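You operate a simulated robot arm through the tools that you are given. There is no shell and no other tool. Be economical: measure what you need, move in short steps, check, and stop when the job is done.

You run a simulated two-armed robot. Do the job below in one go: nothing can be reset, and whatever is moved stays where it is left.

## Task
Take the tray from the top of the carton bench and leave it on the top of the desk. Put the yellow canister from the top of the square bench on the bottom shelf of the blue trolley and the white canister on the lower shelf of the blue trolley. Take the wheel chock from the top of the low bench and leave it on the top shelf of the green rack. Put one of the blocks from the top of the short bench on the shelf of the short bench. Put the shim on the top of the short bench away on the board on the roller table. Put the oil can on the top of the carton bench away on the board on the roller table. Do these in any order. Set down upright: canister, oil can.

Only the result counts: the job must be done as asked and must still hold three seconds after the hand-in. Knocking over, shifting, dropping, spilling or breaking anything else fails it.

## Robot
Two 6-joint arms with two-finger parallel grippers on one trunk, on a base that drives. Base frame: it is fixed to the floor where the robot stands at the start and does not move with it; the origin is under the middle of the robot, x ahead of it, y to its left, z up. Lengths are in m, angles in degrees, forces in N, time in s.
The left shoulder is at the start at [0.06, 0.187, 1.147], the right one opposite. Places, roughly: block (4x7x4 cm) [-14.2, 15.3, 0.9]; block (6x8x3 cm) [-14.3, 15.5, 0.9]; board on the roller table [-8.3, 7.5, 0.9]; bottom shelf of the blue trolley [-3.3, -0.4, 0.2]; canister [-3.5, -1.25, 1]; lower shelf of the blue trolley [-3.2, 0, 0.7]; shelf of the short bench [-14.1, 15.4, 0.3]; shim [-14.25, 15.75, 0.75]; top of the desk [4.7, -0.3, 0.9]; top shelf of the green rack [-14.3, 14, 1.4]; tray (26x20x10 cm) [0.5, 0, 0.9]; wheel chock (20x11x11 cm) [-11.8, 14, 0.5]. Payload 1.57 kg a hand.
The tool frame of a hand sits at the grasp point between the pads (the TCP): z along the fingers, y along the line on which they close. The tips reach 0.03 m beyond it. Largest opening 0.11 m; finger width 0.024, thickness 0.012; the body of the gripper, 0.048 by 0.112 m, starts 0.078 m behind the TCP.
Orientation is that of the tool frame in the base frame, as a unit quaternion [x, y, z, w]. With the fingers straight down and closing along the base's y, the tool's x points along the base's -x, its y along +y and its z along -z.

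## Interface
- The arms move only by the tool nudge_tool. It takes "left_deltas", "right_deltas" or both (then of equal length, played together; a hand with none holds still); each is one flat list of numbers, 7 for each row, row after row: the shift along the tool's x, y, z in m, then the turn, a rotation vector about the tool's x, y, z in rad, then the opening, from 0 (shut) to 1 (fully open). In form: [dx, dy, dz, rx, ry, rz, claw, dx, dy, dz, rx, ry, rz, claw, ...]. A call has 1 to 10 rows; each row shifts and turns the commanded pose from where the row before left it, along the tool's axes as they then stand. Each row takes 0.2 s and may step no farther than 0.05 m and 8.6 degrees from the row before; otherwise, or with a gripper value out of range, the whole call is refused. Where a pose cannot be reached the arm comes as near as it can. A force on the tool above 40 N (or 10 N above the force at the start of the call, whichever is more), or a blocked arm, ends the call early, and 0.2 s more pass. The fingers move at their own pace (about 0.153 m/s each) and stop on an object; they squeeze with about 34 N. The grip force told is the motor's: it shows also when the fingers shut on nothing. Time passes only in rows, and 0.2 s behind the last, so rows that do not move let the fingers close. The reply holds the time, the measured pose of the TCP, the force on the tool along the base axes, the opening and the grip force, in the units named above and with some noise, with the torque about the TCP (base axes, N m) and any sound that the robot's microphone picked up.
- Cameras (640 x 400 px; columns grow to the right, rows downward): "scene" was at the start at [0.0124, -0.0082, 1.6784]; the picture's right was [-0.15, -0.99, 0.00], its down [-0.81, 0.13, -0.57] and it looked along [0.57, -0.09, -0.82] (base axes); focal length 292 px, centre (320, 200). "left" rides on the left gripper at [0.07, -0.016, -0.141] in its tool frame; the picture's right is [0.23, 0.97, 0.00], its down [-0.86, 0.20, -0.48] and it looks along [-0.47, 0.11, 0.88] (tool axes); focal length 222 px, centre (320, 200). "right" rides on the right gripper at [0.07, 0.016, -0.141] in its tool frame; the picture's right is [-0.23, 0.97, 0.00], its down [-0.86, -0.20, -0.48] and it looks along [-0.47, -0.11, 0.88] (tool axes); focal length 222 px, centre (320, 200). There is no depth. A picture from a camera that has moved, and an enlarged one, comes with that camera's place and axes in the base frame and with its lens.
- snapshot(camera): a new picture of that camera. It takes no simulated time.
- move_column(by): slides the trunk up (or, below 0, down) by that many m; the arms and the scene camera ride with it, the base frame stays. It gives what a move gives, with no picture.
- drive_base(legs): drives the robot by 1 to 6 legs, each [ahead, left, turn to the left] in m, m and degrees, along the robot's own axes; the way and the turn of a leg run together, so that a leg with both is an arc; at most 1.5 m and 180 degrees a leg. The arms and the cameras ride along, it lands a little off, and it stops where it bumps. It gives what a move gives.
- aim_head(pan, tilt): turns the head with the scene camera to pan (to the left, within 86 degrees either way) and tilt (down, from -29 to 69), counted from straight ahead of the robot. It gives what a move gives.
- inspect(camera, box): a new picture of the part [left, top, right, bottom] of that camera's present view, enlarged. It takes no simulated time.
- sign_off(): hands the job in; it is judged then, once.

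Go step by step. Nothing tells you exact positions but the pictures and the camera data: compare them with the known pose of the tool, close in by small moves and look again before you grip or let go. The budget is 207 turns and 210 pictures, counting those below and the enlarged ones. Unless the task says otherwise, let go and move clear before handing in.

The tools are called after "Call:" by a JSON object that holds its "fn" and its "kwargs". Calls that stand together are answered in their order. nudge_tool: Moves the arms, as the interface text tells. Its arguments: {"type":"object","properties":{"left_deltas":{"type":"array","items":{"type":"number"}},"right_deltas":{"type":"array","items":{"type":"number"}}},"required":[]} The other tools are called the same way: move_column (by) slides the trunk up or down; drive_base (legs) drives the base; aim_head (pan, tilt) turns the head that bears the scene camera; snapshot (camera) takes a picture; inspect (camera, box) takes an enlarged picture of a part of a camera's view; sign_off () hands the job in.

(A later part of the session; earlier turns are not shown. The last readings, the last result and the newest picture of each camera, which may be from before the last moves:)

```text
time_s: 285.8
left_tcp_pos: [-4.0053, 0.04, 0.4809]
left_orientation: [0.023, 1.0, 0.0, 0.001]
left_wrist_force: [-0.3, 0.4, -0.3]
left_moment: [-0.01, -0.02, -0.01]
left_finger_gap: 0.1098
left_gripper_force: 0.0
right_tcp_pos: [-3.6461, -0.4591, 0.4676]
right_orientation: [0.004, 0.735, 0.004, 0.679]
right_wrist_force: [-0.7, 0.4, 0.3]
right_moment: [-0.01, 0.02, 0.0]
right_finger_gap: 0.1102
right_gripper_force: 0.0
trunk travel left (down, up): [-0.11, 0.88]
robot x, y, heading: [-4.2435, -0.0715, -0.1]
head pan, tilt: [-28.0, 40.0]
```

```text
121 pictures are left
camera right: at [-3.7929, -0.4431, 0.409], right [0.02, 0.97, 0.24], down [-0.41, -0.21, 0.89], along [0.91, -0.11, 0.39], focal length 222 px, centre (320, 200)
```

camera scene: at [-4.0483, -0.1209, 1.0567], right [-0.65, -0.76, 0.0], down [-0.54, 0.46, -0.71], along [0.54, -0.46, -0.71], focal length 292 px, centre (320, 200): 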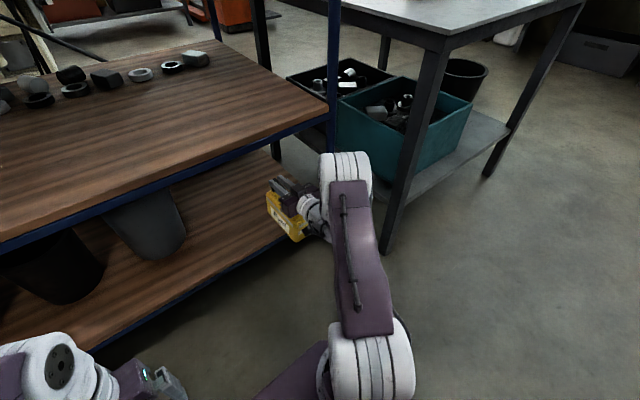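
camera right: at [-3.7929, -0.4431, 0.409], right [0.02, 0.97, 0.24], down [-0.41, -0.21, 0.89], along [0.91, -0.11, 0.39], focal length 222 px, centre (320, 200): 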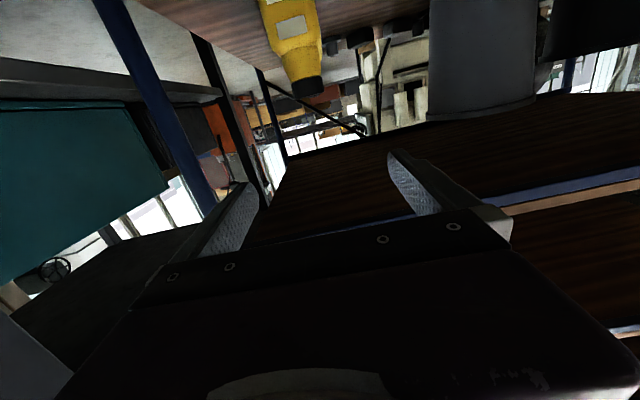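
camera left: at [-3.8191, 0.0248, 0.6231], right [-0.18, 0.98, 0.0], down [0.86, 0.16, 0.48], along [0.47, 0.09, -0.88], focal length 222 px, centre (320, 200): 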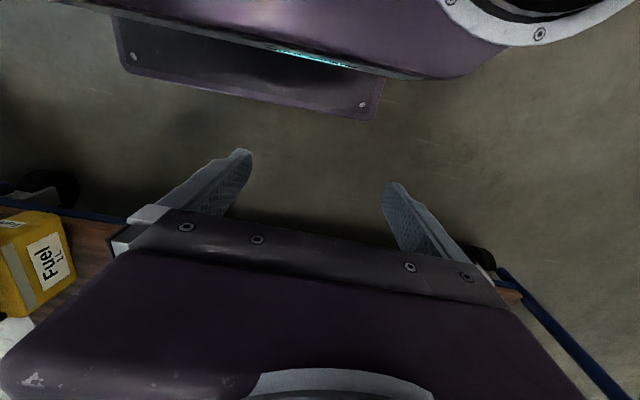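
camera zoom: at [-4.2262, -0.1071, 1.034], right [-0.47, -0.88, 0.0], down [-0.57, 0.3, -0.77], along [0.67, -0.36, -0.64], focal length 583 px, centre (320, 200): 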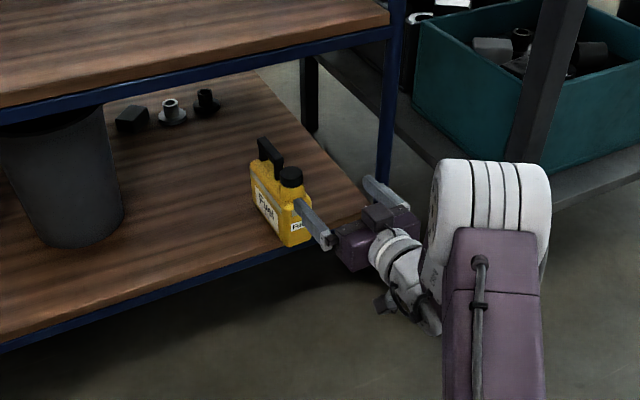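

The yellow canister stands upright, fully on the bottom shelf. Next the white one: back off, restore the 52° tilt, raise the trunk, and go back beside the bench facing north.

Call:
{"fn": "drive_base", "kwargs": {"legs": [[-0.35, 0, 0]]}}

Call:
{"fn": "nudge_tool", "kwargs": {"right_deltas": [0, 0, -0.02, 0, 0.118, 0, 1, 0, 0, -0.02, 0, 0.118, 0, 1, 0, 0, -0.02, 0, 0.118, 0, 1, 0, 0, -0.02, 0, 0.118, 0, 1, 0, 0, -0.02, 0, 0.115, 0, 1]}}

Call:
{"fn": "move_column", "kwargs": {"by": 0.4}}

Call:
{"fn": "move_column", "kwargs": {"by": 0.3}}

Call:
{"fn": "drive_base", "kwargs": {"legs": [[0, 0, 90], [-1.4, 0, 0], [0, -0.5, 0]]}}

Call:
{"fn": "aim_head", "kwargs": {"pan": -50, "tilt": 45}}

Call:
{"fn": "snapshot", "kwargs": {"camera": "scene"}}

Call:
{"fn": "snapshot", "kwargs": {"camera": "right"}}

```text
time_s: 288.1
left_tcp_pos: [-4.3549, 0.0418, 0.4812]
left_orientation: [0.021, 1.0, 0.0, 0.002]
left_wrist_force: [-0.3, -0.3, 0.8]
left_moment: [-0.04, 0.01, 0.01]
left_finger_gap: 0.1102
left_gripper_force: 0.1
right_tcp_pos: [-3.9965, -0.4573, 0.4669]
right_orientation: [0.002, 0.734, 0.005, 0.679]
right_wrist_force: [0.3, 0.4, 0.4]
right_moment: [0.0, -0.02, -0.01]
right_finger_gap: 0.11
right_gripper_force: 0.0
trunk travel left (down, up): [-0.11, 0.88]
robot x, y, heading: [-4.5902, -0.0694, -0.3]
head pan, tilt: [-28.0, 40.0]
```

```text
time_s: 289.3
left_tcp_pos: [-4.3541, 0.0415, 0.4808]
left_orientation: [0.022, 1.0, 0.0, 0.002]
left_wrist_force: [0.4, -0.3, 0.7]
left_moment: [0.03, 0.0, -0.01]
left_finger_gap: 0.11
left_gripper_force: 0.2
right_tcp_pos: [-4.0925, -0.4581, 0.4979]
right_orientation: [0.002, 0.9, 0.004, 0.437]
right_wrist_force: [0.5, 0.3, 0.4]
right_moment: [-0.07, -0.01, -0.03]
right_finger_gap: 0.11
right_gripper_force: 0.0
trunk travel left (down, up): [-0.11, 0.88]
robot x, y, heading: [-4.5935, -0.0699, -0.4]
head pan, tilt: [-28.0, 40.0]
```

```text
time_s: 293.1
left_tcp_pos: [-4.3556, 0.0429, 0.8819]
left_orientation: [0.021, 1.0, 0.0, 0.002]
left_wrist_force: [-0.4, 0.4, 0.7]
left_moment: [-0.02, -0.01, -0.03]
left_finger_gap: 0.1098
left_gripper_force: 0.0
right_tcp_pos: [-4.0923, -0.4581, 0.8988]
right_orientation: [0.003, 0.899, 0.004, 0.438]
right_wrist_force: [0.4, 0.6, 0.1]
right_moment: [0.0, 0.01, -0.02]
right_finger_gap: 0.11
right_gripper_force: 0.1
trunk travel left (down, up): [-0.51, 0.48]
robot x, y, heading: [-4.5981, -0.0689, -0.1]
head pan, tilt: [-28.0, 40.0]
```

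```text
time_s: 296.1
left_tcp_pos: [-4.3545, 0.0415, 1.181]
left_orientation: [0.022, 1.0, 0.0, 0.002]
left_wrist_force: [-0.4, -0.5, -0.3]
left_moment: [0.01, 0.0, 0.02]
left_finger_gap: 0.1098
left_gripper_force: 0.0
right_tcp_pos: [-4.0908, -0.4592, 1.1986]
right_orientation: [0.002, 0.899, 0.006, 0.438]
right_wrist_force: [-0.2, -1.3, -0.4]
right_moment: [-0.01, -0.03, 0.02]
right_finger_gap: 0.1101
right_gripper_force: 0.1
trunk travel left (down, up): [-0.81, 0.18]
robot x, y, heading: [-4.5929, -0.0708, -0.0]
head pan, tilt: [-28.0, 40.0]
```

```text
time_s: 309.4
left_tcp_pos: [-4.2474, -1.2573, 1.182]
left_orientation: [-0.673, 0.74, 0.0, 0.003]
left_wrist_force: [-0.9, 0.2, -0.3]
left_moment: [0.03, -0.01, -0.02]
left_finger_gap: 0.1101
left_gripper_force: 0.0
right_tcp_pos: [-3.7363, -1.0183, 1.1994]
right_orientation: [-0.618, 0.653, 0.304, 0.314]
right_wrist_force: [0.1, 0.0, -0.2]
right_moment: [0.01, -0.01, -0.01]
right_finger_gap: 0.1096
right_gripper_force: 0.1
trunk travel left (down, up): [-0.81, 0.18]
robot x, y, heading: [-4.1466, -1.5001, 87.1]
head pan, tilt: [-28.0, 40.0]
```

```text
time_s: 310.3
left_tcp_pos: [-4.2454, -1.2569, 1.1814]
left_orientation: [-0.673, 0.74, 0.002, 0.002]
left_wrist_force: [0.6, 0.4, -1.2]
left_moment: [-0.01, 0.01, 0.0]
left_finger_gap: 0.11
left_gripper_force: 0.0
right_tcp_pos: [-3.7345, -1.0202, 1.199]
right_orientation: [-0.618, 0.653, 0.305, 0.313]
right_wrist_force: [-0.1, 0.4, -0.3]
right_moment: [-0.02, 0.0, -0.02]
right_finger_gap: 0.1098
right_gripper_force: 0.1
trunk travel left (down, up): [-0.81, 0.18]
robot x, y, heading: [-4.1473, -1.5005, 86.8]
head pan, tilt: [-50.0, 45.0]
```

```text
120 pictures are left
camera scene: at [-4.0854, -1.5085, 1.7268], right [0.6, -0.8, 0.0], down [-0.57, -0.43, -0.71], along [0.56, 0.43, -0.71], focal length 292 px, centre (320, 200)
```

scene: 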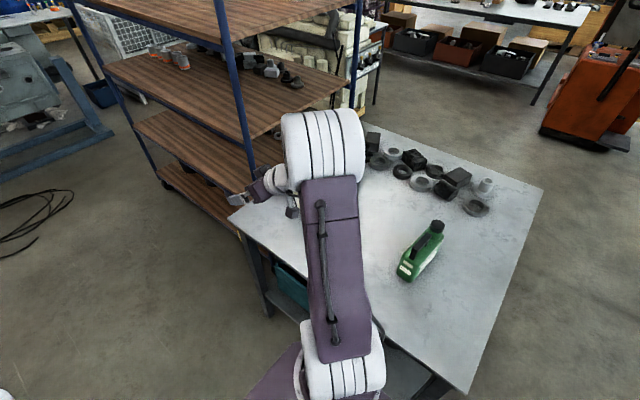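

```text
119 pictures are left
camera right: at [-3.7578, -1.1734, 1.2305], right [-0.96, 0.19, 0.19], down [0.22, 0.14, 0.97], along [0.15, 0.97, -0.18], focal length 222 px, centre (320, 200)
```

right: 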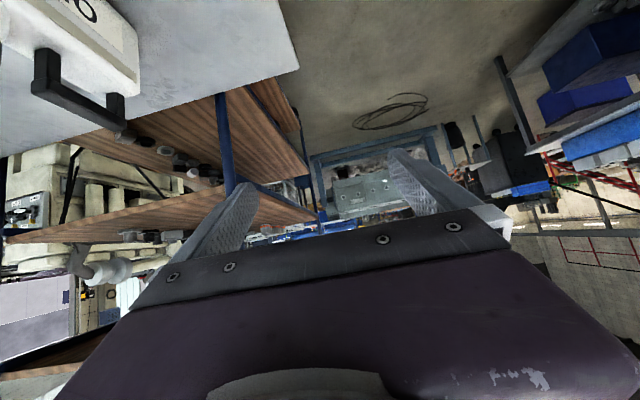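

I correct the heading, move closer to the bench, and get views of the white canister.

Call:
{"fn": "drive_base", "kwargs": {"legs": [[0, 0, 3.3], [-0.2, -0.14, 0]]}}

Call:
{"fn": "snapshot", "kwargs": {"camera": "right"}}

Call:
{"fn": "aim_head", "kwargs": {"pan": -40, "tilt": 42}}

Call:
{"fn": "snapshot", "kwargs": {"camera": "scene"}}

```text
time_s: 312.5
left_tcp_pos: [-4.1216, -1.4635, 1.1812]
left_orientation: [-0.693, 0.721, 0.0, 0.002]
left_wrist_force: [-0.5, 0.1, -0.7]
left_moment: [-0.01, 0.01, 0.01]
left_finger_gap: 0.1103
left_gripper_force: 0.0
right_tcp_pos: [-3.6232, -1.1999, 1.1982]
right_orientation: [-0.635, 0.637, 0.312, 0.305]
right_wrist_force: [0.2, 0.0, -0.7]
right_moment: [-0.01, 0.02, -0.02]
right_finger_gap: 0.1099
right_gripper_force: 0.1
trunk travel left (down, up): [-0.81, 0.18]
robot x, y, heading: [-4.0064, -1.7041, 89.8]
head pan, tilt: [-50.0, 45.0]
```

```text
118 pictures are left
camera right: at [-3.6379, -1.3548, 1.2305], right [-0.97, 0.14, 0.19], down [0.21, 0.15, 0.97], along [0.1, 0.98, -0.18], focal length 222 px, centre (320, 200)
```

right: 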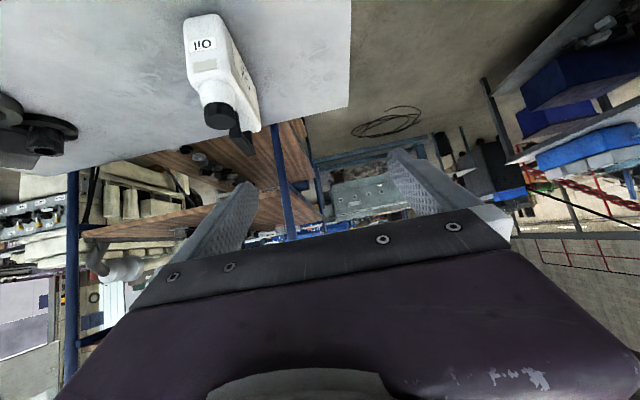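

```text
time_s: 313.3
left_tcp_pos: [-4.1208, -1.4673, 1.1815]
left_orientation: [-0.692, 0.722, 0.002, 0.002]
left_wrist_force: [0.1, 1.1, 0.0]
left_moment: [0.01, 0.01, 0.03]
left_finger_gap: 0.1101
left_gripper_force: 0.1
right_tcp_pos: [-3.6209, -1.2013, 1.1975]
right_orientation: [0.636, -0.636, -0.313, -0.305]
right_wrist_force: [0.0, -0.4, -0.7]
right_moment: [0.0, 0.04, -0.02]
right_finger_gap: 0.1099
right_gripper_force: 0.1
trunk travel left (down, up): [-0.81, 0.18]
robot x, y, heading: [-4.0074, -1.702, 90.1]
head pan, tilt: [-40.0, 42.0]
```

```text
117 pictures are left
camera scene: at [-3.9543, -1.6973, 1.7311], right [0.77, -0.64, 0.0], down [-0.43, -0.51, -0.74], along [0.48, 0.57, -0.67], focal length 292 px, centre (320, 200)
```

scene: 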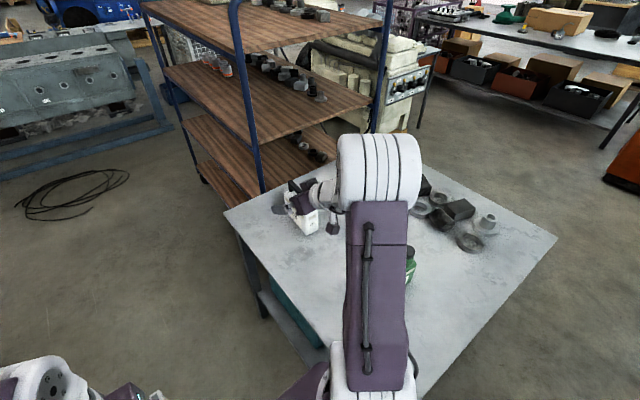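

Predicted handle position (-3.494, -1.01) matches the image. Drive ahead 0.27 and bring the hand above the bar.

Call:
{"fn": "drive_base", "kwargs": {"legs": [[0.27, 0, 0]]}}

Call:
{"fn": "nudge_tool", "kwargs": {"right_deltas": [0.029, -0.033, 0, 0, 0, 0, 1, 0.029, -0.033, 0, 0, 0, 0, 1, 0.029, -0.033, 0, 0, 0, 0, 1, 0.029, -0.033, 0, 0, 0, 0, 1]}}

Call:
{"fn": "snapshot", "kwargs": {"camera": "right"}}

Call:
{"fn": "snapshot", "kwargs": {"camera": "scene"}}

```text
time_s: 315.2
left_tcp_pos: [-4.1215, -1.1973, 1.1814]
left_orientation: [-0.693, 0.721, 0.002, 0.002]
left_wrist_force: [-0.7, -0.5, -0.2]
left_moment: [0.03, -0.03, 0.0]
left_finger_gap: 0.1101
left_gripper_force: 0.0
right_tcp_pos: [-3.6222, -0.9317, 1.1997]
right_orientation: [0.636, -0.635, -0.314, -0.305]
right_wrist_force: [0.0, -0.3, -0.1]
right_moment: [0.0, 0.01, -0.02]
right_finger_gap: 0.1102
right_gripper_force: 0.0
trunk travel left (down, up): [-0.81, 0.18]
robot x, y, heading: [-4.0081, -1.4312, 90.1]
head pan, tilt: [-40.0, 42.0]
```

```text
time_s: 316.2
left_tcp_pos: [-4.1194, -1.1966, 1.1823]
left_orientation: [-0.693, 0.721, 0.001, 0.0]
left_wrist_force: [0.0, 0.7, -0.7]
left_moment: [-0.04, 0.01, -0.01]
left_finger_gap: 0.1097
left_gripper_force: 0.0
right_tcp_pos: [-3.4896, -1.0016, 1.1027]
right_orientation: [0.637, -0.635, -0.315, -0.305]
right_wrist_force: [0.2, 0.0, -0.6]
right_moment: [-0.01, 0.0, 0.03]
right_finger_gap: 0.1099
right_gripper_force: 0.0
trunk travel left (down, up): [-0.81, 0.18]
robot x, y, heading: [-4.009, -1.4307, 90.1]
head pan, tilt: [-40.0, 42.0]
```

```text
116 pictures are left
camera right: at [-3.505, -1.1563, 1.1349], right [-0.97, 0.13, 0.19], down [0.21, 0.15, 0.97], along [0.1, 0.98, -0.18], focal length 222 px, centre (320, 200)
```

right: 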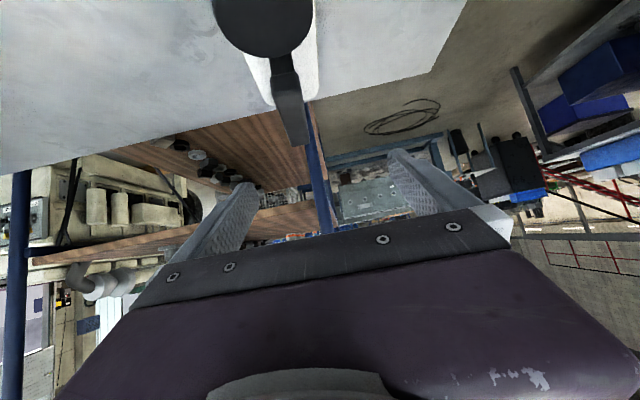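

```text
115 pictures are left
camera scene: at [-3.9521, -1.4268, 1.731], right [0.77, -0.64, 0.0], down [-0.43, -0.51, -0.74], along [0.48, 0.57, -0.67], focal length 292 px, centre (320, 200)
```

scene: 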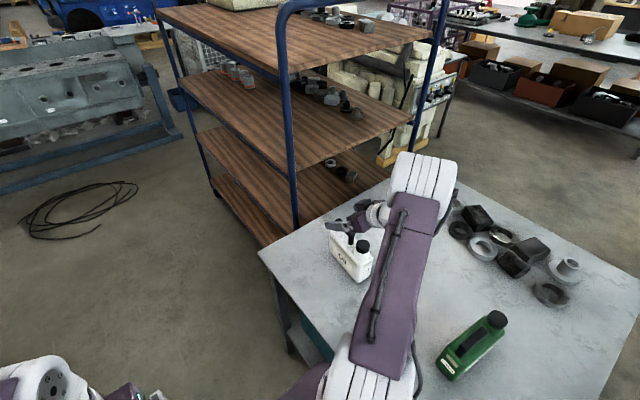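

Same relative picture as with the yellow one. Descend 6.8 cm with 1 cm correction, then close and lift to test.

Call:
{"fn": "nudge_tool", "kwargs": {"right_deltas": [0.0179, -0.0035, 0.014, 0, 0, 0, 1, 0.0179, -0.0035, 0.014, 0, 0, 0, 1, 0.0179, -0.003, 0.014, 0, 0, 0, 1]}}

Call:
{"fn": "snapshot", "kwargs": {"camera": "right"}}

Call:
{"fn": "inspect", "kwargs": {"camera": "scene", "box": [300, 180, 420, 290]}}

```text
time_s: 317.0
left_tcp_pos: [-4.1225, -1.1957, 1.1818]
left_orientation: [-0.693, 0.721, 0.001, 0.001]
left_wrist_force: [0.5, 0.9, 0.3]
left_moment: [0.02, 0.0, -0.01]
left_finger_gap: 0.11
left_gripper_force: 0.1
right_tcp_pos: [-3.482, -1.0011, 1.0359]
right_orientation: [0.636, -0.635, -0.314, -0.305]
right_wrist_force: [-1.1, -0.8, 0.3]
right_moment: [0.01, 0.01, 0.0]
right_finger_gap: 0.1098
right_gripper_force: 0.1
trunk travel left (down, up): [-0.81, 0.18]
robot x, y, heading: [-4.0117, -1.435, 90.2]
head pan, tilt: [-40.0, 42.0]
```

```text
114 pictures are left
camera right: at [-3.4982, -1.1559, 1.0687], right [-0.97, 0.13, 0.19], down [0.21, 0.15, 0.97], along [0.1, 0.98, -0.18], focal length 222 px, centre (320, 200)
```

right: 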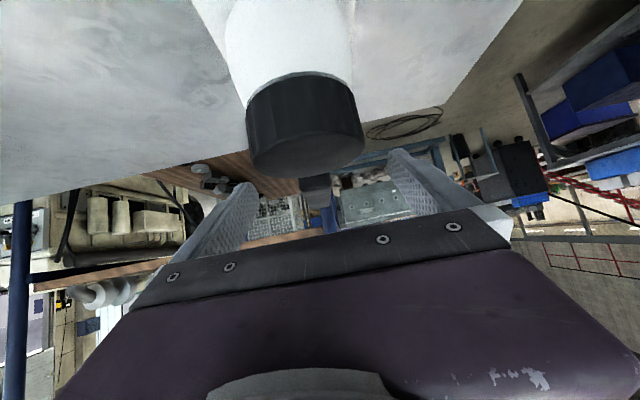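

```text
3.64 times, centred on (360, 235) of scene
camera zoom: at [-3.9547, -1.4259, 1.7311], right [0.77, -0.64, 0.0], down [-0.43, -0.51, -0.74], along [0.48, 0.57, -0.67], focal length 1060 px, centre (174, 73)
```

zoom: 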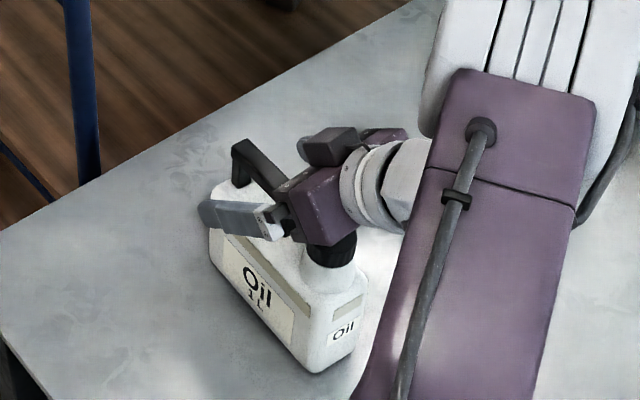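

Call:
{"fn": "nudge_tool", "kwargs": {"right_deltas": [0, 0, 0, 0, 0, 0, 0, 0, 0, 0, 0, 0, 0, 0, 0, 0, 0, 0, 0, 0, 0]}}

Call:
{"fn": "nudge_tool", "kwargs": {"right_deltas": [-0.004, 0, -0.003, 0, 0, 0, 0, -0.008, 0, -0.006, 0, 0, 0, 0, -0.016, 0, -0.012, 0, 0, 0, 0, -0.024, 0, -0.018, 0, 0, 0, 0]}}

Call:
{"fn": "inspect", "kwargs": {"camera": "scene", "box": [300, 160, 420, 290]}}

```text
time_s: 317.8
left_tcp_pos: [-4.121, -1.1967, 1.1815]
left_orientation: [-0.693, 0.72, 0.0, 0.001]
left_wrist_force: [-0.5, -0.5, 0.9]
left_moment: [0.04, 0.04, 0.0]
left_finger_gap: 0.1099
left_gripper_force: 0.1
right_tcp_pos: [-3.4836, -1.0006, 1.0365]
right_orientation: [0.636, -0.635, -0.314, -0.305]
right_wrist_force: [1.0, 0.1, 0.5]
right_moment: [-0.09, -0.35, 0.28]
right_finger_gap: 0.0198
right_gripper_force: 33.5
trunk travel left (down, up): [-0.81, 0.18]
robot x, y, heading: [-4.0121, -1.4332, 90.3]
head pan, tilt: [-40.0, 42.0]
```

```text
time_s: 318.8
left_tcp_pos: [-4.1216, -1.1952, 1.1823]
left_orientation: [-0.693, 0.721, 0.0, 0.001]
left_wrist_force: [0.1, -0.2, -0.4]
left_moment: [-0.02, 0.01, -0.03]
left_finger_gap: 0.1098
left_gripper_force: 0.0
right_tcp_pos: [-3.4818, -0.9983, 1.1008]
right_orientation: [0.637, -0.635, -0.314, -0.303]
right_wrist_force: [0.6, -0.1, -10.1]
right_moment: [0.21, 0.01, 0.01]
right_finger_gap: 0.0199
right_gripper_force: 34.1
trunk travel left (down, up): [-0.81, 0.18]
robot x, y, heading: [-4.007, -1.4359, 90.1]
head pan, tilt: [-40.0, 42.0]
```

```text
3.08 times, centred on (360, 225) of scene
camera zoom: at [-3.9543, -1.4253, 1.731], right [0.77, -0.64, 0.0], down [-0.43, -0.51, -0.74], along [0.48, 0.57, -0.67], focal length 897 px, centre (197, 123)
```

zoom: 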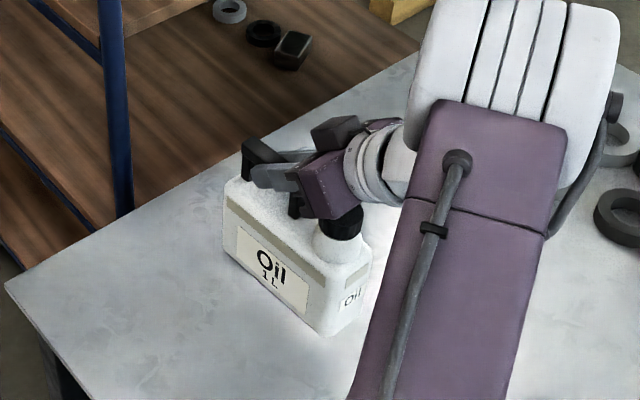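

White canister is held (10 N). Raise, retreat west, drive north and face the trolley again.

Call:
{"fn": "move_column", "kwargs": {"by": 0.1}}

Call:
{"fn": "drive_base", "kwargs": {"legs": [[0, 0.5, 0], [1.5, 0, 0], [0.08, 0, -90]]}}

Call:
{"fn": "aim_head", "kwargs": {"pan": -25, "tilt": 40}}

Call:
{"fn": "snapshot", "kwargs": {"camera": "scene"}}

```text
time_s: 320.1
left_tcp_pos: [-4.1206, -1.1945, 1.2814]
left_orientation: [-0.693, 0.721, 0.002, 0.0]
left_wrist_force: [0.0, 0.0, 0.5]
left_moment: [-0.02, 0.04, 0.01]
left_finger_gap: 0.1103
left_gripper_force: 0.0
right_tcp_pos: [-3.482, -0.9985, 1.2012]
right_orientation: [0.636, -0.636, -0.313, -0.304]
right_wrist_force: [0.5, -0.3, -10.3]
right_moment: [0.22, -0.02, 0.01]
right_finger_gap: 0.0197
right_gripper_force: 33.7
trunk travel left (down, up): [-0.91, 0.08]
robot x, y, heading: [-4.0127, -1.4323, 90.2]
head pan, tilt: [-40.0, 42.0]
```

```text
time_s: 333.7
left_tcp_pos: [-4.2274, 0.2008, 1.2818]
left_orientation: [0.005, 1.0, 0.001, 0.001]
left_wrist_force: [-1.2, 0.3, 0.3]
left_moment: [0.01, 0.0, 0.0]
left_finger_gap: 0.1097
left_gripper_force: 0.0
right_tcp_pos: [-4.012, -0.4339, 1.2004]
right_orientation: [-0.012, 0.9, 0.013, 0.436]
right_wrist_force: [-0.5, 0.3, -9.0]
right_moment: [0.03, -0.24, -0.01]
right_finger_gap: 0.0202
right_gripper_force: 33.6
trunk travel left (down, up): [-0.91, 0.08]
robot x, y, heading: [-4.4642, 0.0843, 1.7]
head pan, tilt: [-40.0, 42.0]
```

```text
time_s: 334.4
left_tcp_pos: [-4.2288, 0.201, 1.2816]
left_orientation: [0.005, 1.0, 0.001, 0.001]
left_wrist_force: [-0.6, 0.2, 0.7]
left_moment: [-0.01, 0.01, 0.0]
left_finger_gap: 0.1101
left_gripper_force: 0.1
right_tcp_pos: [-4.0148, -0.4328, 1.201]
right_orientation: [-0.013, 0.899, 0.012, 0.437]
right_wrist_force: [-0.3, 0.0, -9.5]
right_moment: [0.02, -0.21, -0.01]
right_finger_gap: 0.02
right_gripper_force: 33.6
trunk travel left (down, up): [-0.91, 0.08]
robot x, y, heading: [-4.4608, 0.0871, 2.0]
head pan, tilt: [-25.0, 40.0]
```

```text
111 pictures are left
camera scene: at [-4.4427, 0.0492, 1.834], right [-0.4, -0.92, 0.0], down [-0.59, 0.26, -0.77], along [0.7, -0.3, -0.64], focal length 292 px, centre (320, 200)
```

scene: 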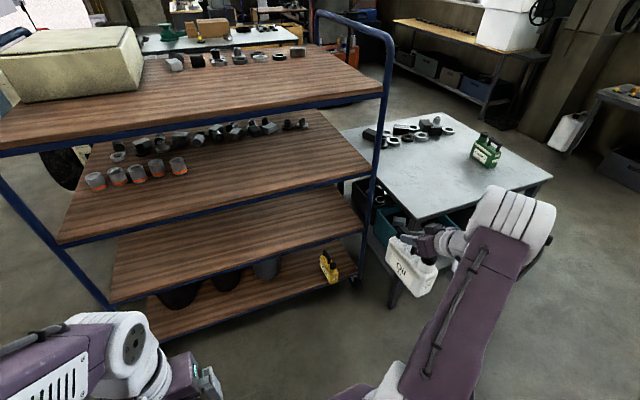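

Lower the trunk to about TCP z≈0.9 while still clear and measure the lower shelf height.

Call:
{"fn": "move_column", "kwargs": {"by": -0.28}}

Call:
{"fn": "drive_base", "kwargs": {"legs": [[0.2, 0, -1.9]]}}

Call:
{"fn": "snapshot", "kwargs": {"camera": "right"}}

Call:
{"fn": "aim_head", "kwargs": {"pan": -15, "tilt": 35}}

Call:
{"fn": "snapshot", "kwargs": {"camera": "scene"}}

Call:
{"fn": "snapshot", "kwargs": {"camera": "left"}}

```text
time_s: 337.3
left_tcp_pos: [-4.228, 0.2006, 1.0011]
left_orientation: [0.005, 1.0, 0.001, 0.002]
left_wrist_force: [0.6, 0.4, 0.0]
left_moment: [-0.01, -0.03, 0.0]
left_finger_gap: 0.1098
left_gripper_force: 0.0
right_tcp_pos: [-4.0136, -0.4336, 0.9209]
right_orientation: [-0.013, 0.899, 0.013, 0.437]
right_wrist_force: [1.0, -0.1, -8.9]
right_moment: [0.02, -0.21, 0.04]
right_finger_gap: 0.0201
right_gripper_force: 33.7
trunk travel left (down, up): [-0.63, 0.36]
robot x, y, heading: [-4.463, 0.0861, 1.6]
head pan, tilt: [-25.0, 40.0]
```

```text
time_s: 338.9
left_tcp_pos: [-4.0212, 0.1956, 1.0022]
left_orientation: [0.021, 1.0, 0.0, 0.002]
left_wrist_force: [0.9, 0.2, 0.9]
left_moment: [0.03, 0.02, 0.02]
left_finger_gap: 0.11
left_gripper_force: 0.2
right_tcp_pos: [-3.8279, -0.4447, 0.9202]
right_orientation: [0.001, 0.899, 0.006, 0.437]
right_wrist_force: [0.1, 0.1, -9.4]
right_moment: [-0.01, -0.23, 0.0]
right_finger_gap: 0.02
right_gripper_force: 34.1
trunk travel left (down, up): [-0.63, 0.36]
robot x, y, heading: [-4.2562, 0.0836, -0.0]
head pan, tilt: [-25.0, 40.0]
```

```text
110 pictures are left
camera right: at [-3.9815, -0.4296, 0.9528], right [0.14, 0.97, 0.19], down [0.15, -0.21, 0.97], along [0.98, -0.1, -0.18], focal length 222 px, centre (320, 200)
```

right: 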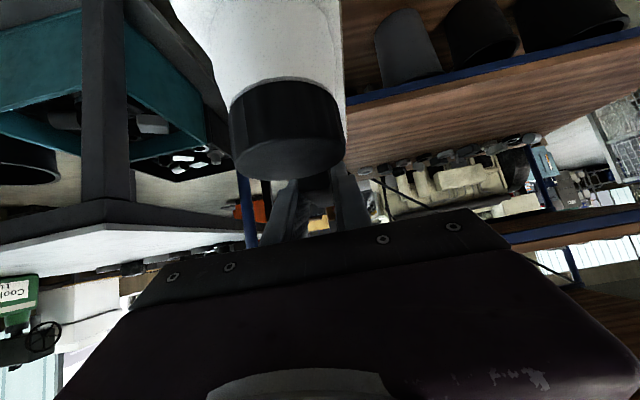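

```text
time_s: 339.6
left_tcp_pos: [-4.0192, 0.1955, 1.0023]
left_orientation: [0.022, 1.0, 0.001, 0.001]
left_wrist_force: [0.0, -0.8, 0.0]
left_moment: [0.01, -0.03, 0.0]
left_finger_gap: 0.1103
left_gripper_force: 0.1
right_tcp_pos: [-3.8262, -0.4443, 0.9188]
right_orientation: [0.001, 0.9, 0.006, 0.437]
right_wrist_force: [0.0, 0.4, -9.7]
right_moment: [-0.03, -0.22, 0.0]
right_finger_gap: 0.0199
right_gripper_force: 33.9
trunk travel left (down, up): [-0.63, 0.36]
robot x, y, heading: [-4.2587, 0.0838, -0.2]
head pan, tilt: [-15.0, 35.0]
```

```text
109 pictures are left
camera scene: at [-4.2322, 0.0645, 1.5615], right [-0.26, -0.97, 0.0], down [-0.55, 0.15, -0.82], along [0.79, -0.21, -0.57], focal length 292 px, centre (320, 200)
```

scene: 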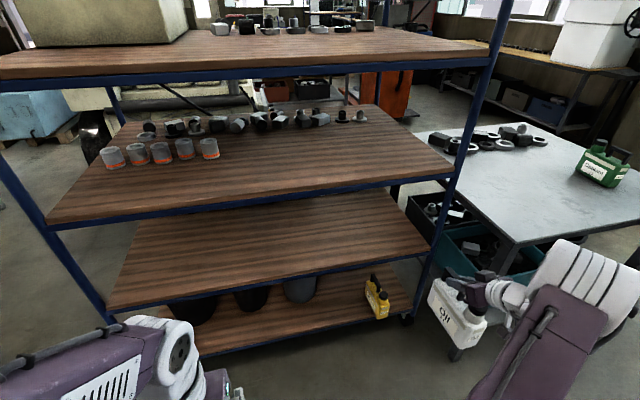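

```text
108 pictures are left
camera left: at [-4.0913, 0.1818, 1.1432], right [-0.18, 0.98, 0.0], down [0.86, 0.16, 0.48], along [0.47, 0.09, -0.88], focal length 222 px, centre (320, 200)
```

left: 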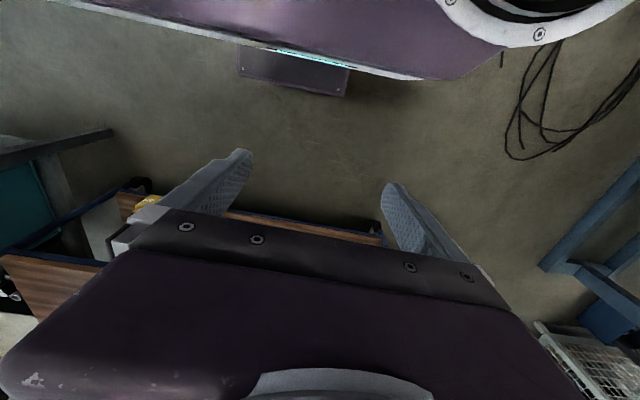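

From vertical-baseline measurement the lower shelf top is ≈0.686 and the next shelf's underside ≈1.03. I'll go in with TCP z≈0.855 and check before the final part.

Call:
{"fn": "move_column", "kwargs": {"by": -0.06}}

Call:
{"fn": "drive_base", "kwargs": {"legs": [[0.25, 0, 0]]}}

Call:
{"fn": "aim_head", "kwargs": {"pan": -40, "tilt": 40}}

Call:
{"fn": "snapshot", "kwargs": {"camera": "scene"}}

Call:
{"fn": "snapshot", "kwargs": {"camera": "right"}}

Call:
{"fn": "snapshot", "kwargs": {"camera": "left"}}

```text
time_s: 340.6
left_tcp_pos: [-4.0212, 0.1971, 0.9408]
left_orientation: [0.021, 1.0, 0.001, 0.003]
left_wrist_force: [-1.2, -0.2, -0.7]
left_moment: [0.02, -0.03, 0.03]
left_finger_gap: 0.1102
left_gripper_force: 0.0
right_tcp_pos: [-3.8269, -0.4438, 0.8607]
right_orientation: [0.001, 0.9, 0.006, 0.436]
right_wrist_force: [0.9, -0.3, -9.5]
right_moment: [0.0, -0.25, 0.01]
right_finger_gap: 0.0198
right_gripper_force: 33.5
trunk travel left (down, up): [-0.57, 0.42]
robot x, y, heading: [-4.2589, 0.0866, -0.0]
head pan, tilt: [-15.0, 35.0]
```

```text
time_s: 342.4
left_tcp_pos: [-3.7711, 0.1951, 0.9418]
left_orientation: [0.022, 1.0, 0.001, 0.001]
left_wrist_force: [0.6, 0.0, -0.1]
left_moment: [0.02, 0.02, -0.04]
left_finger_gap: 0.1099
left_gripper_force: 0.0
right_tcp_pos: [-3.578, -0.4467, 0.8602]
right_orientation: [0.002, 0.899, 0.006, 0.437]
right_wrist_force: [0.0, -0.5, -9.6]
right_moment: [-0.02, -0.21, -0.03]
right_finger_gap: 0.0199
right_gripper_force: 33.6
trunk travel left (down, up): [-0.57, 0.42]
robot x, y, heading: [-4.0127, 0.0872, -0.2]
head pan, tilt: [-15.0, 35.0]
```

```text
time_s: 343.3
left_tcp_pos: [-3.7716, 0.1941, 0.9406]
left_orientation: [0.022, 1.0, 0.001, 0.002]
left_wrist_force: [0.0, 1.0, 0.9]
left_moment: [-0.03, -0.01, -0.01]
left_finger_gap: 0.1101
left_gripper_force: 0.1
right_tcp_pos: [-3.5782, -0.4455, 0.8601]
right_orientation: [0.003, 0.9, 0.005, 0.437]
right_wrist_force: [0.4, -0.7, -9.5]
right_moment: [-0.02, -0.23, -0.03]
right_finger_gap: 0.0198
right_gripper_force: 33.5
trunk travel left (down, up): [-0.57, 0.42]
robot x, y, heading: [-4.0118, 0.0847, -0.1]
head pan, tilt: [-40.0, 40.0]
```

```text
107 pictures are left
camera scene: at [-4.0033, 0.0322, 1.494], right [-0.65, -0.76, 0.0], down [-0.49, 0.42, -0.77], along [0.58, -0.49, -0.64], focal length 292 px, centre (320, 200)
```

scene: 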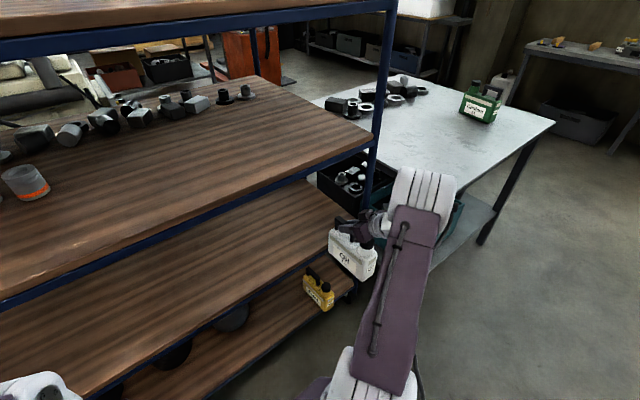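

```text
106 pictures are left
camera right: at [-3.7332, -0.431, 0.8927], right [0.14, 0.97, 0.19], down [0.15, -0.21, 0.97], along [0.98, -0.11, -0.18], focal length 222 px, centre (320, 200)
```

right: 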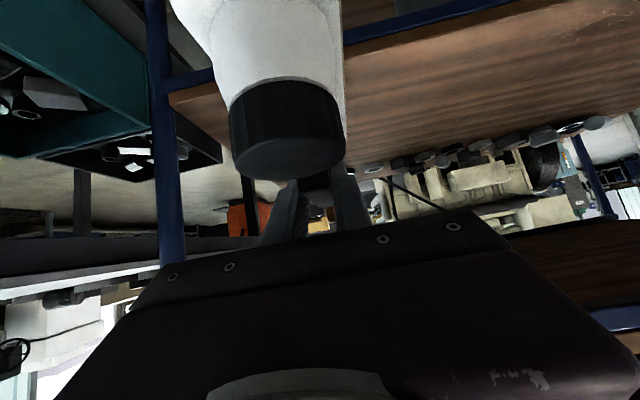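

```text
105 pictures are left
camera left: at [-3.842, 0.1808, 1.0833], right [-0.18, 0.98, 0.0], down [0.86, 0.16, 0.48], along [0.47, 0.09, -0.88], focal length 222 px, centre (320, 200)
```

left: 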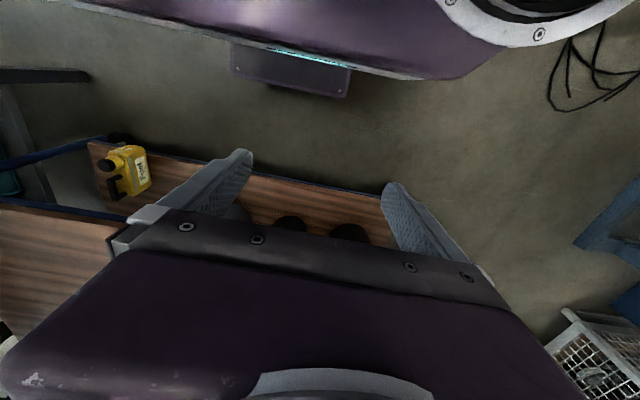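

Yellow is clearly well inside the bottom shelf. For white, add 1.5 cm height margin and move in 9 cm, checking force.

Call:
{"fn": "move_column", "kwargs": {"by": 0.015}}

Call:
{"fn": "drive_base", "kwargs": {"legs": [[0.09, 0, 0]]}}

Call:
{"fn": "inspect", "kwargs": {"camera": "scene", "box": [250, 140, 430, 300]}}

Call:
{"fn": "snapshot", "kwargs": {"camera": "right"}}

```text
time_s: 343.9
left_tcp_pos: [-3.7721, 0.1945, 0.9562]
left_orientation: [0.023, 1.0, 0.001, 0.002]
left_wrist_force: [-0.1, -0.1, -0.4]
left_moment: [0.01, 0.0, 0.01]
left_finger_gap: 0.1098
left_gripper_force: 0.0
right_tcp_pos: [-3.5786, -0.4468, 0.8754]
right_orientation: [0.003, 0.899, 0.005, 0.437]
right_wrist_force: [-0.5, 0.7, -9.4]
right_moment: [-0.02, -0.21, -0.04]
right_finger_gap: 0.02
right_gripper_force: 33.8
trunk travel left (down, up): [-0.585, 0.405]
robot x, y, heading: [-4.0118, 0.0831, -0.4]
head pan, tilt: [-40.0, 40.0]
```

```text
time_s: 345.1
left_tcp_pos: [-3.6813, 0.194, 0.9558]
left_orientation: [0.023, 1.0, 0.001, 0.002]
left_wrist_force: [0.4, 0.8, -0.2]
left_moment: [0.0, 0.03, 0.01]
left_finger_gap: 0.1099
left_gripper_force: 0.1
right_tcp_pos: [-3.4907, -0.448, 0.8749]
right_orientation: [0.003, 0.899, 0.005, 0.437]
right_wrist_force: [-0.3, 0.1, -10.0]
right_moment: [0.02, -0.24, 0.01]
right_finger_gap: 0.0199
right_gripper_force: 34.0
trunk travel left (down, up): [-0.585, 0.405]
robot x, y, heading: [-3.9251, 0.0864, -0.5]
head pan, tilt: [-40.0, 40.0]
```

```text
2.50 times, centred on (340, 220) of scene
camera zoom: at [-3.9126, 0.0315, 1.509], right [-0.65, -0.76, 0.0], down [-0.49, 0.42, -0.76], along [0.58, -0.5, -0.64], focal length 729 px, centre (270, 150)
```

zoom: 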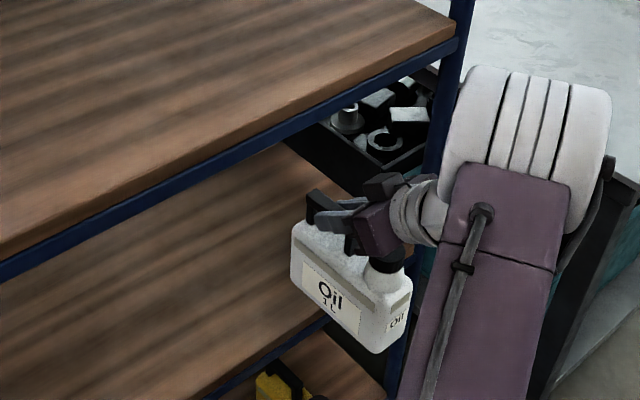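

```text
103 pictures are left
camera right: at [-3.6436, -0.4319, 0.9074], right [0.14, 0.97, 0.19], down [0.15, -0.21, 0.97], along [0.98, -0.11, -0.18], focal length 222 px, centre (320, 200)
```

right: 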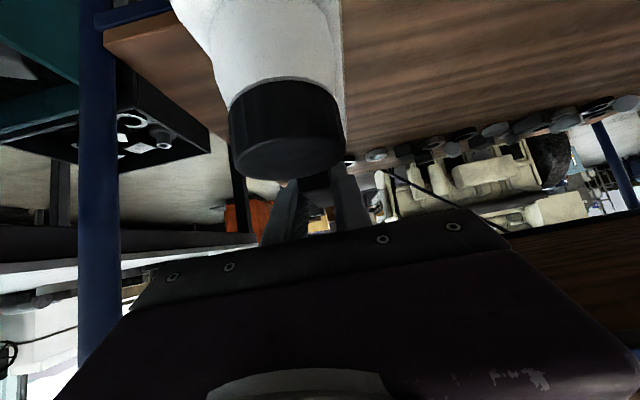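

No contact; continue 9.5 cm in.

Call:
{"fn": "drive_base", "kwargs": {"legs": [[0.095, 0, 0.3]]}}

Call:
{"fn": "inspect", "kwargs": {"camera": "scene", "box": [250, 140, 430, 300]}}

Call:
{"fn": "snapshot", "kwargs": {"camera": "left"}}

```text
time_s: 346.2
left_tcp_pos: [-3.5843, 0.1947, 0.9558]
left_orientation: [0.021, 1.0, 0.001, 0.001]
left_wrist_force: [1.0, -0.7, 0.2]
left_moment: [-0.01, 0.01, -0.02]
left_finger_gap: 0.1097
left_gripper_force: 0.0
right_tcp_pos: [-3.3918, -0.446, 0.8744]
right_orientation: [0.002, 0.9, 0.006, 0.436]
right_wrist_force: [1.0, -0.1, -9.8]
right_moment: [-0.02, -0.27, 0.02]
right_finger_gap: 0.02
right_gripper_force: 33.6
trunk travel left (down, up): [-0.585, 0.405]
robot x, y, heading: [-3.8209, 0.0831, -0.2]
head pan, tilt: [-40.0, 40.0]
```

```text
2.50 times, centred on (340, 220) of scene
camera zoom: at [-3.8168, 0.0311, 1.509], right [-0.65, -0.76, 0.0], down [-0.49, 0.42, -0.76], along [0.58, -0.49, -0.64], focal length 729 px, centre (270, 150)
```

zoom: 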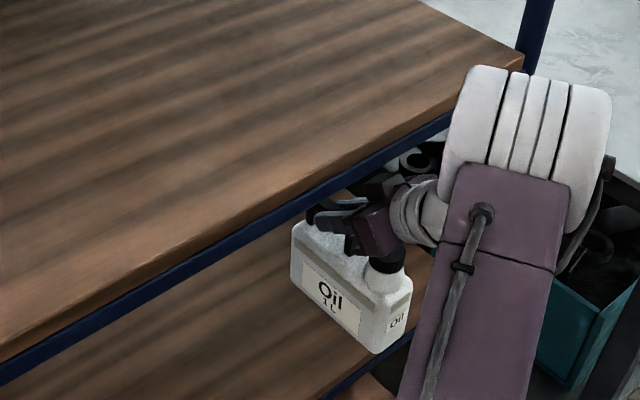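

```text
101 pictures are left
camera left: at [-3.656, 0.18, 1.0982], right [-0.18, 0.98, 0.0], down [0.86, 0.16, 0.48], along [0.47, 0.09, -0.88], focal length 222 px, centre (320, 200)
```

left: 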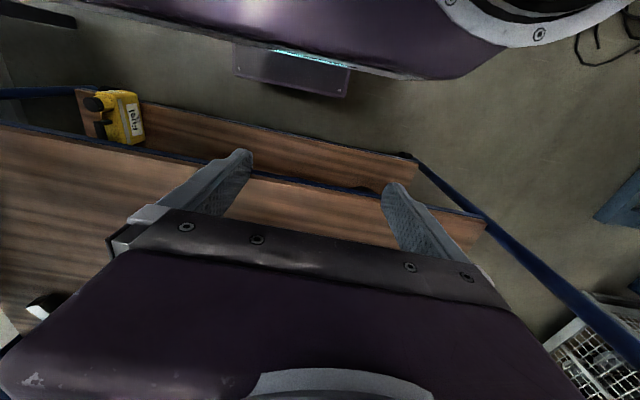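

It's over the lower shelf. Lower with the arm in small steps.

Call:
{"fn": "nudge_tool", "kwargs": {"right_deltas": [0.0063, 0, 0.0049, 0, 0, 0, 0, 0.0063, 0, 0.0049, 0, 0, 0, 0, 0.0039, 0, 0.0031, 0, 0, 0, 0]}}

```text
time_s: 347.0
left_tcp_pos: [-3.5875, 0.1951, 0.9578]
left_orientation: [0.022, 1.0, 0.001, 0.002]
left_wrist_force: [-0.3, 0.2, 0.1]
left_moment: [-0.01, 0.02, 0.01]
left_finger_gap: 0.11
left_gripper_force: 0.0
right_tcp_pos: [-3.3932, -0.4466, 0.8543]
right_orientation: [0.001, 0.899, 0.006, 0.437]
right_wrist_force: [-1.3, 0.1, -9.5]
right_moment: [-0.01, -0.23, -0.02]
right_finger_gap: 0.0199
right_gripper_force: 34.0
trunk travel left (down, up): [-0.585, 0.405]
robot x, y, heading: [-3.824, 0.0827, -0.2]
head pan, tilt: [-40.0, 40.0]
```

Call:
{"fn": "nudge_tool", "kwargs": {"right_deltas": [0.0039, 0, 0.0031, 0, 0, 0, 0, 0.0039, 0, 0.0031, 0, 0, 0, 0, 0.0039, 0, 0.0031, 0, 0, 0, 0]}}

Call:
{"fn": "inspect", "kwargs": {"camera": "scene", "box": [290, 200, 380, 300]}}

```text
time_s: 347.8
left_tcp_pos: [-3.5867, 0.194, 0.9565]
left_orientation: [0.022, 1.0, 0.001, 0.001]
left_wrist_force: [1.2, -0.6, -1.0]
left_moment: [-0.02, 0.02, 0.0]
left_finger_gap: 0.11
left_gripper_force: 0.0
right_tcp_pos: [-3.3936, -0.4468, 0.8394]
right_orientation: [0.003, 0.899, 0.005, 0.437]
right_wrist_force: [0.2, -0.5, -9.2]
right_moment: [0.02, -0.25, -0.01]
right_finger_gap: 0.0197
right_gripper_force: 34.1
trunk travel left (down, up): [-0.585, 0.405]
robot x, y, heading: [-3.8247, 0.0836, -0.2]
head pan, tilt: [-40.0, 40.0]
```

```text
4.00 times, centred on (335, 250) of scene
camera zoom: at [-3.8175, 0.031, 1.509], right [-0.65, -0.76, 0.0], down [-0.49, 0.42, -0.77], along [0.58, -0.49, -0.64], focal length 1166 px, centre (260, 0)
```

zoom: 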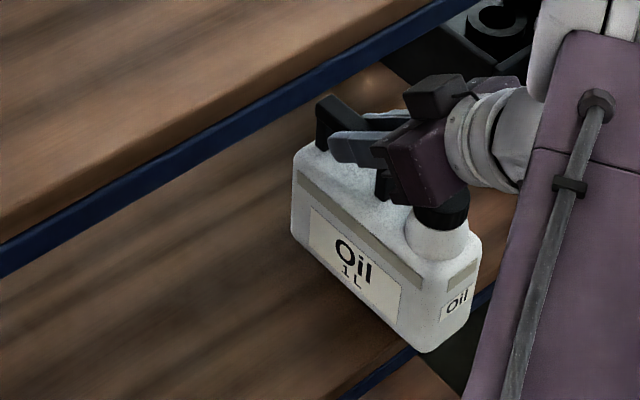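

Not touching yet, and the outer end is near the edge; I'll move 2.5 cm farther in and continue lowering.

Call:
{"fn": "nudge_tool", "kwargs": {"right_deltas": [-0.0154, 0, 0.0197, 0, 0, 0, 0, 0.0039, 0, 0.0031, 0, 0, 0, 0, 0.0039, 0, 0.0031, 0, 0, 0, 0]}}

Call:
{"fn": "inspect", "kwargs": {"camera": "scene", "box": [290, 200, 380, 300]}}

```text
time_s: 348.6
left_tcp_pos: [-3.5859, 0.1939, 0.9573]
left_orientation: [0.022, 1.0, 0.001, 0.002]
left_wrist_force: [1.4, -0.2, -0.2]
left_moment: [0.02, 0.0, -0.01]
left_finger_gap: 0.11
left_gripper_force: 0.1
right_tcp_pos: [-3.3674, -0.4463, 0.8297]
right_orientation: [0.003, 0.9, 0.006, 0.436]
right_wrist_force: [0.1, -0.3, -10.1]
right_moment: [0.01, -0.23, 0.03]
right_finger_gap: 0.02
right_gripper_force: 34.0
trunk travel left (down, up): [-0.585, 0.405]
robot x, y, heading: [-3.8271, 0.0829, 0.1]
head pan, tilt: [-40.0, 40.0]
```

```text
4.00 times, centred on (335, 250) of scene
camera zoom: at [-3.8172, 0.031, 1.509], right [-0.65, -0.76, 0.0], down [-0.49, 0.42, -0.77], along [0.58, -0.49, -0.64], focal length 1166 px, centre (260, 0)
```

zoom: 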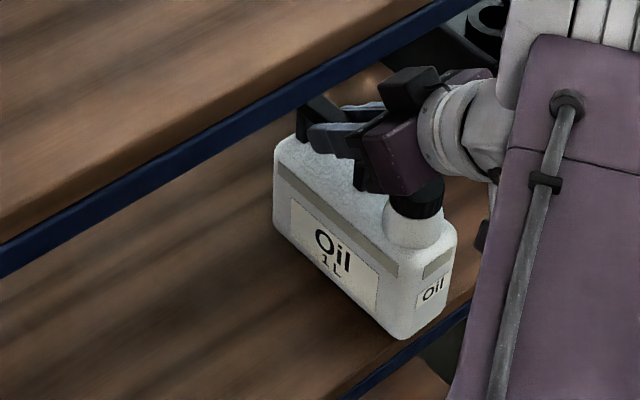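

Now inside the edge. Continue lowering to contact.

Call:
{"fn": "nudge_tool", "kwargs": {"right_deltas": [0.0039, 0, 0.0031, 0, 0, 0, 0, 0.0039, 0, 0.0031, 0, 0, 0, 0, 0.0031, 0, 0.0025, 0, 0, 0, 0]}}

```text
time_s: 349.4
left_tcp_pos: [-3.5874, 0.1956, 0.9567]
left_orientation: [0.022, 1.0, 0.0, 0.001]
left_wrist_force: [0.2, 0.3, 0.0]
left_moment: [0.03, 0.05, -0.02]
left_finger_gap: 0.1102
left_gripper_force: 0.1
right_tcp_pos: [-3.3679, -0.4454, 0.8168]
right_orientation: [0.001, 0.899, 0.004, 0.438]
right_wrist_force: [-0.6, -0.1, 3.5]
right_moment: [-0.28, 1.16, -0.07]
right_finger_gap: 0.0196
right_gripper_force: 33.2
trunk travel left (down, up): [-0.585, 0.405]
robot x, y, heading: [-3.82, 0.0836, -0.2]
head pan, tilt: [-40.0, 40.0]
```

Contact made. Release and retreat along the tool axis (up and out).

Call:
{"fn": "nudge_tool", "kwargs": {"right_deltas": [0, 0, 0, 0, 0, 0, 1, 0, 0, 0, 0, 0, 0, 1, 0, 0, 0, 0, 0, 0, 1, 0, 0, -0.02, 0, 0, 0, 1, 0, 0, -0.02, 0, 0, 0, 1, 0, 0, -0.02, 0, 0, 0, 1]}}

Call:
{"fn": "inspect", "kwargs": {"camera": "scene", "box": [270, 180, 400, 300]}}

```text
time_s: 350.8
left_tcp_pos: [-3.5871, 0.1958, 0.9567]
left_orientation: [0.022, 1.0, 0.0, 0.003]
left_wrist_force: [0.4, 0.1, -0.3]
left_moment: [0.01, -0.02, -0.01]
left_finger_gap: 0.1099
left_gripper_force: 0.0
right_tcp_pos: [-3.4165, -0.4456, 0.8532]
right_orientation: [0.001, 0.899, 0.006, 0.438]
right_wrist_force: [0.5, 0.3, 0.5]
right_moment: [-0.02, 0.02, -0.06]
right_finger_gap: 0.11
right_gripper_force: 0.2
trunk travel left (down, up): [-0.585, 0.405]
robot x, y, heading: [-3.8253, 0.0849, -0.1]
head pan, tilt: [-40.0, 40.0]
```

```text
3.33 times, centred on (335, 240) of scene
camera zoom: at [-3.8195, 0.0328, 1.509], right [-0.65, -0.76, 0.0], down [-0.49, 0.41, -0.77], along [0.59, -0.49, -0.64], focal length 972 px, centre (270, 67)
```

zoom: 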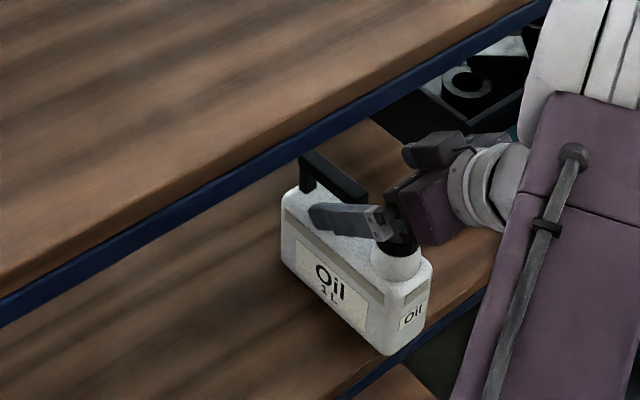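

White canister is standing on the lower shelf. Back straight out and verify both.

Call:
{"fn": "drive_base", "kwargs": {"legs": [[-0.45, 0, 0]]}}

Call:
{"fn": "aim_head", "kwargs": {"pan": -25, "tilt": 40}}

Call:
{"fn": "snapshot", "kwargs": {"camera": "scene"}}

```text
time_s: 353.5
left_tcp_pos: [-4.0423, 0.1965, 0.9578]
left_orientation: [0.025, 1.0, 0.001, 0.003]
left_wrist_force: [-0.6, 0.4, 0.8]
left_moment: [-0.01, -0.01, -0.04]
left_finger_gap: 0.1101
left_gripper_force: 0.1
right_tcp_pos: [-3.874, -0.4463, 0.8525]
right_orientation: [0.004, 0.899, 0.004, 0.437]
right_wrist_force: [0.4, 0.2, 0.4]
right_moment: [0.01, 0.01, -0.04]
right_finger_gap: 0.11
right_gripper_force: 0.1
trunk travel left (down, up): [-0.585, 0.405]
robot x, y, heading: [-4.2839, 0.0861, -0.7]
head pan, tilt: [-40.0, 40.0]
```

```text
time_s: 354.3
left_tcp_pos: [-4.0435, 0.1962, 0.9568]
left_orientation: [0.025, 1.0, 0.0, 0.002]
left_wrist_force: [-0.3, 0.3, -0.6]
left_moment: [0.01, 0.0, -0.02]
left_finger_gap: 0.1101
left_gripper_force: 0.1
right_tcp_pos: [-3.8756, -0.4461, 0.8526]
right_orientation: [0.004, 0.9, 0.005, 0.437]
right_wrist_force: [-0.1, 0.9, -0.8]
right_moment: [0.03, 0.0, 0.03]
right_finger_gap: 0.1102
right_gripper_force: 0.0
trunk travel left (down, up): [-0.585, 0.405]
robot x, y, heading: [-4.2806, 0.0875, -0.5]
head pan, tilt: [-25.0, 40.0]
```

```text
97 pictures are left
camera scene: at [-4.2629, 0.054, 1.509], right [-0.43, -0.9, 0.0], down [-0.58, 0.28, -0.77], along [0.69, -0.33, -0.64], focal length 292 px, centre (320, 200)
```

scene: 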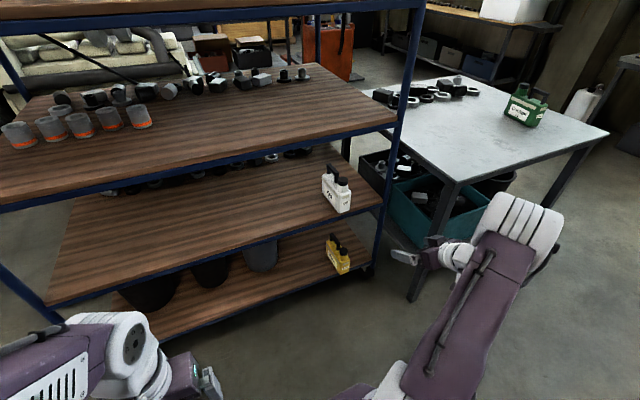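

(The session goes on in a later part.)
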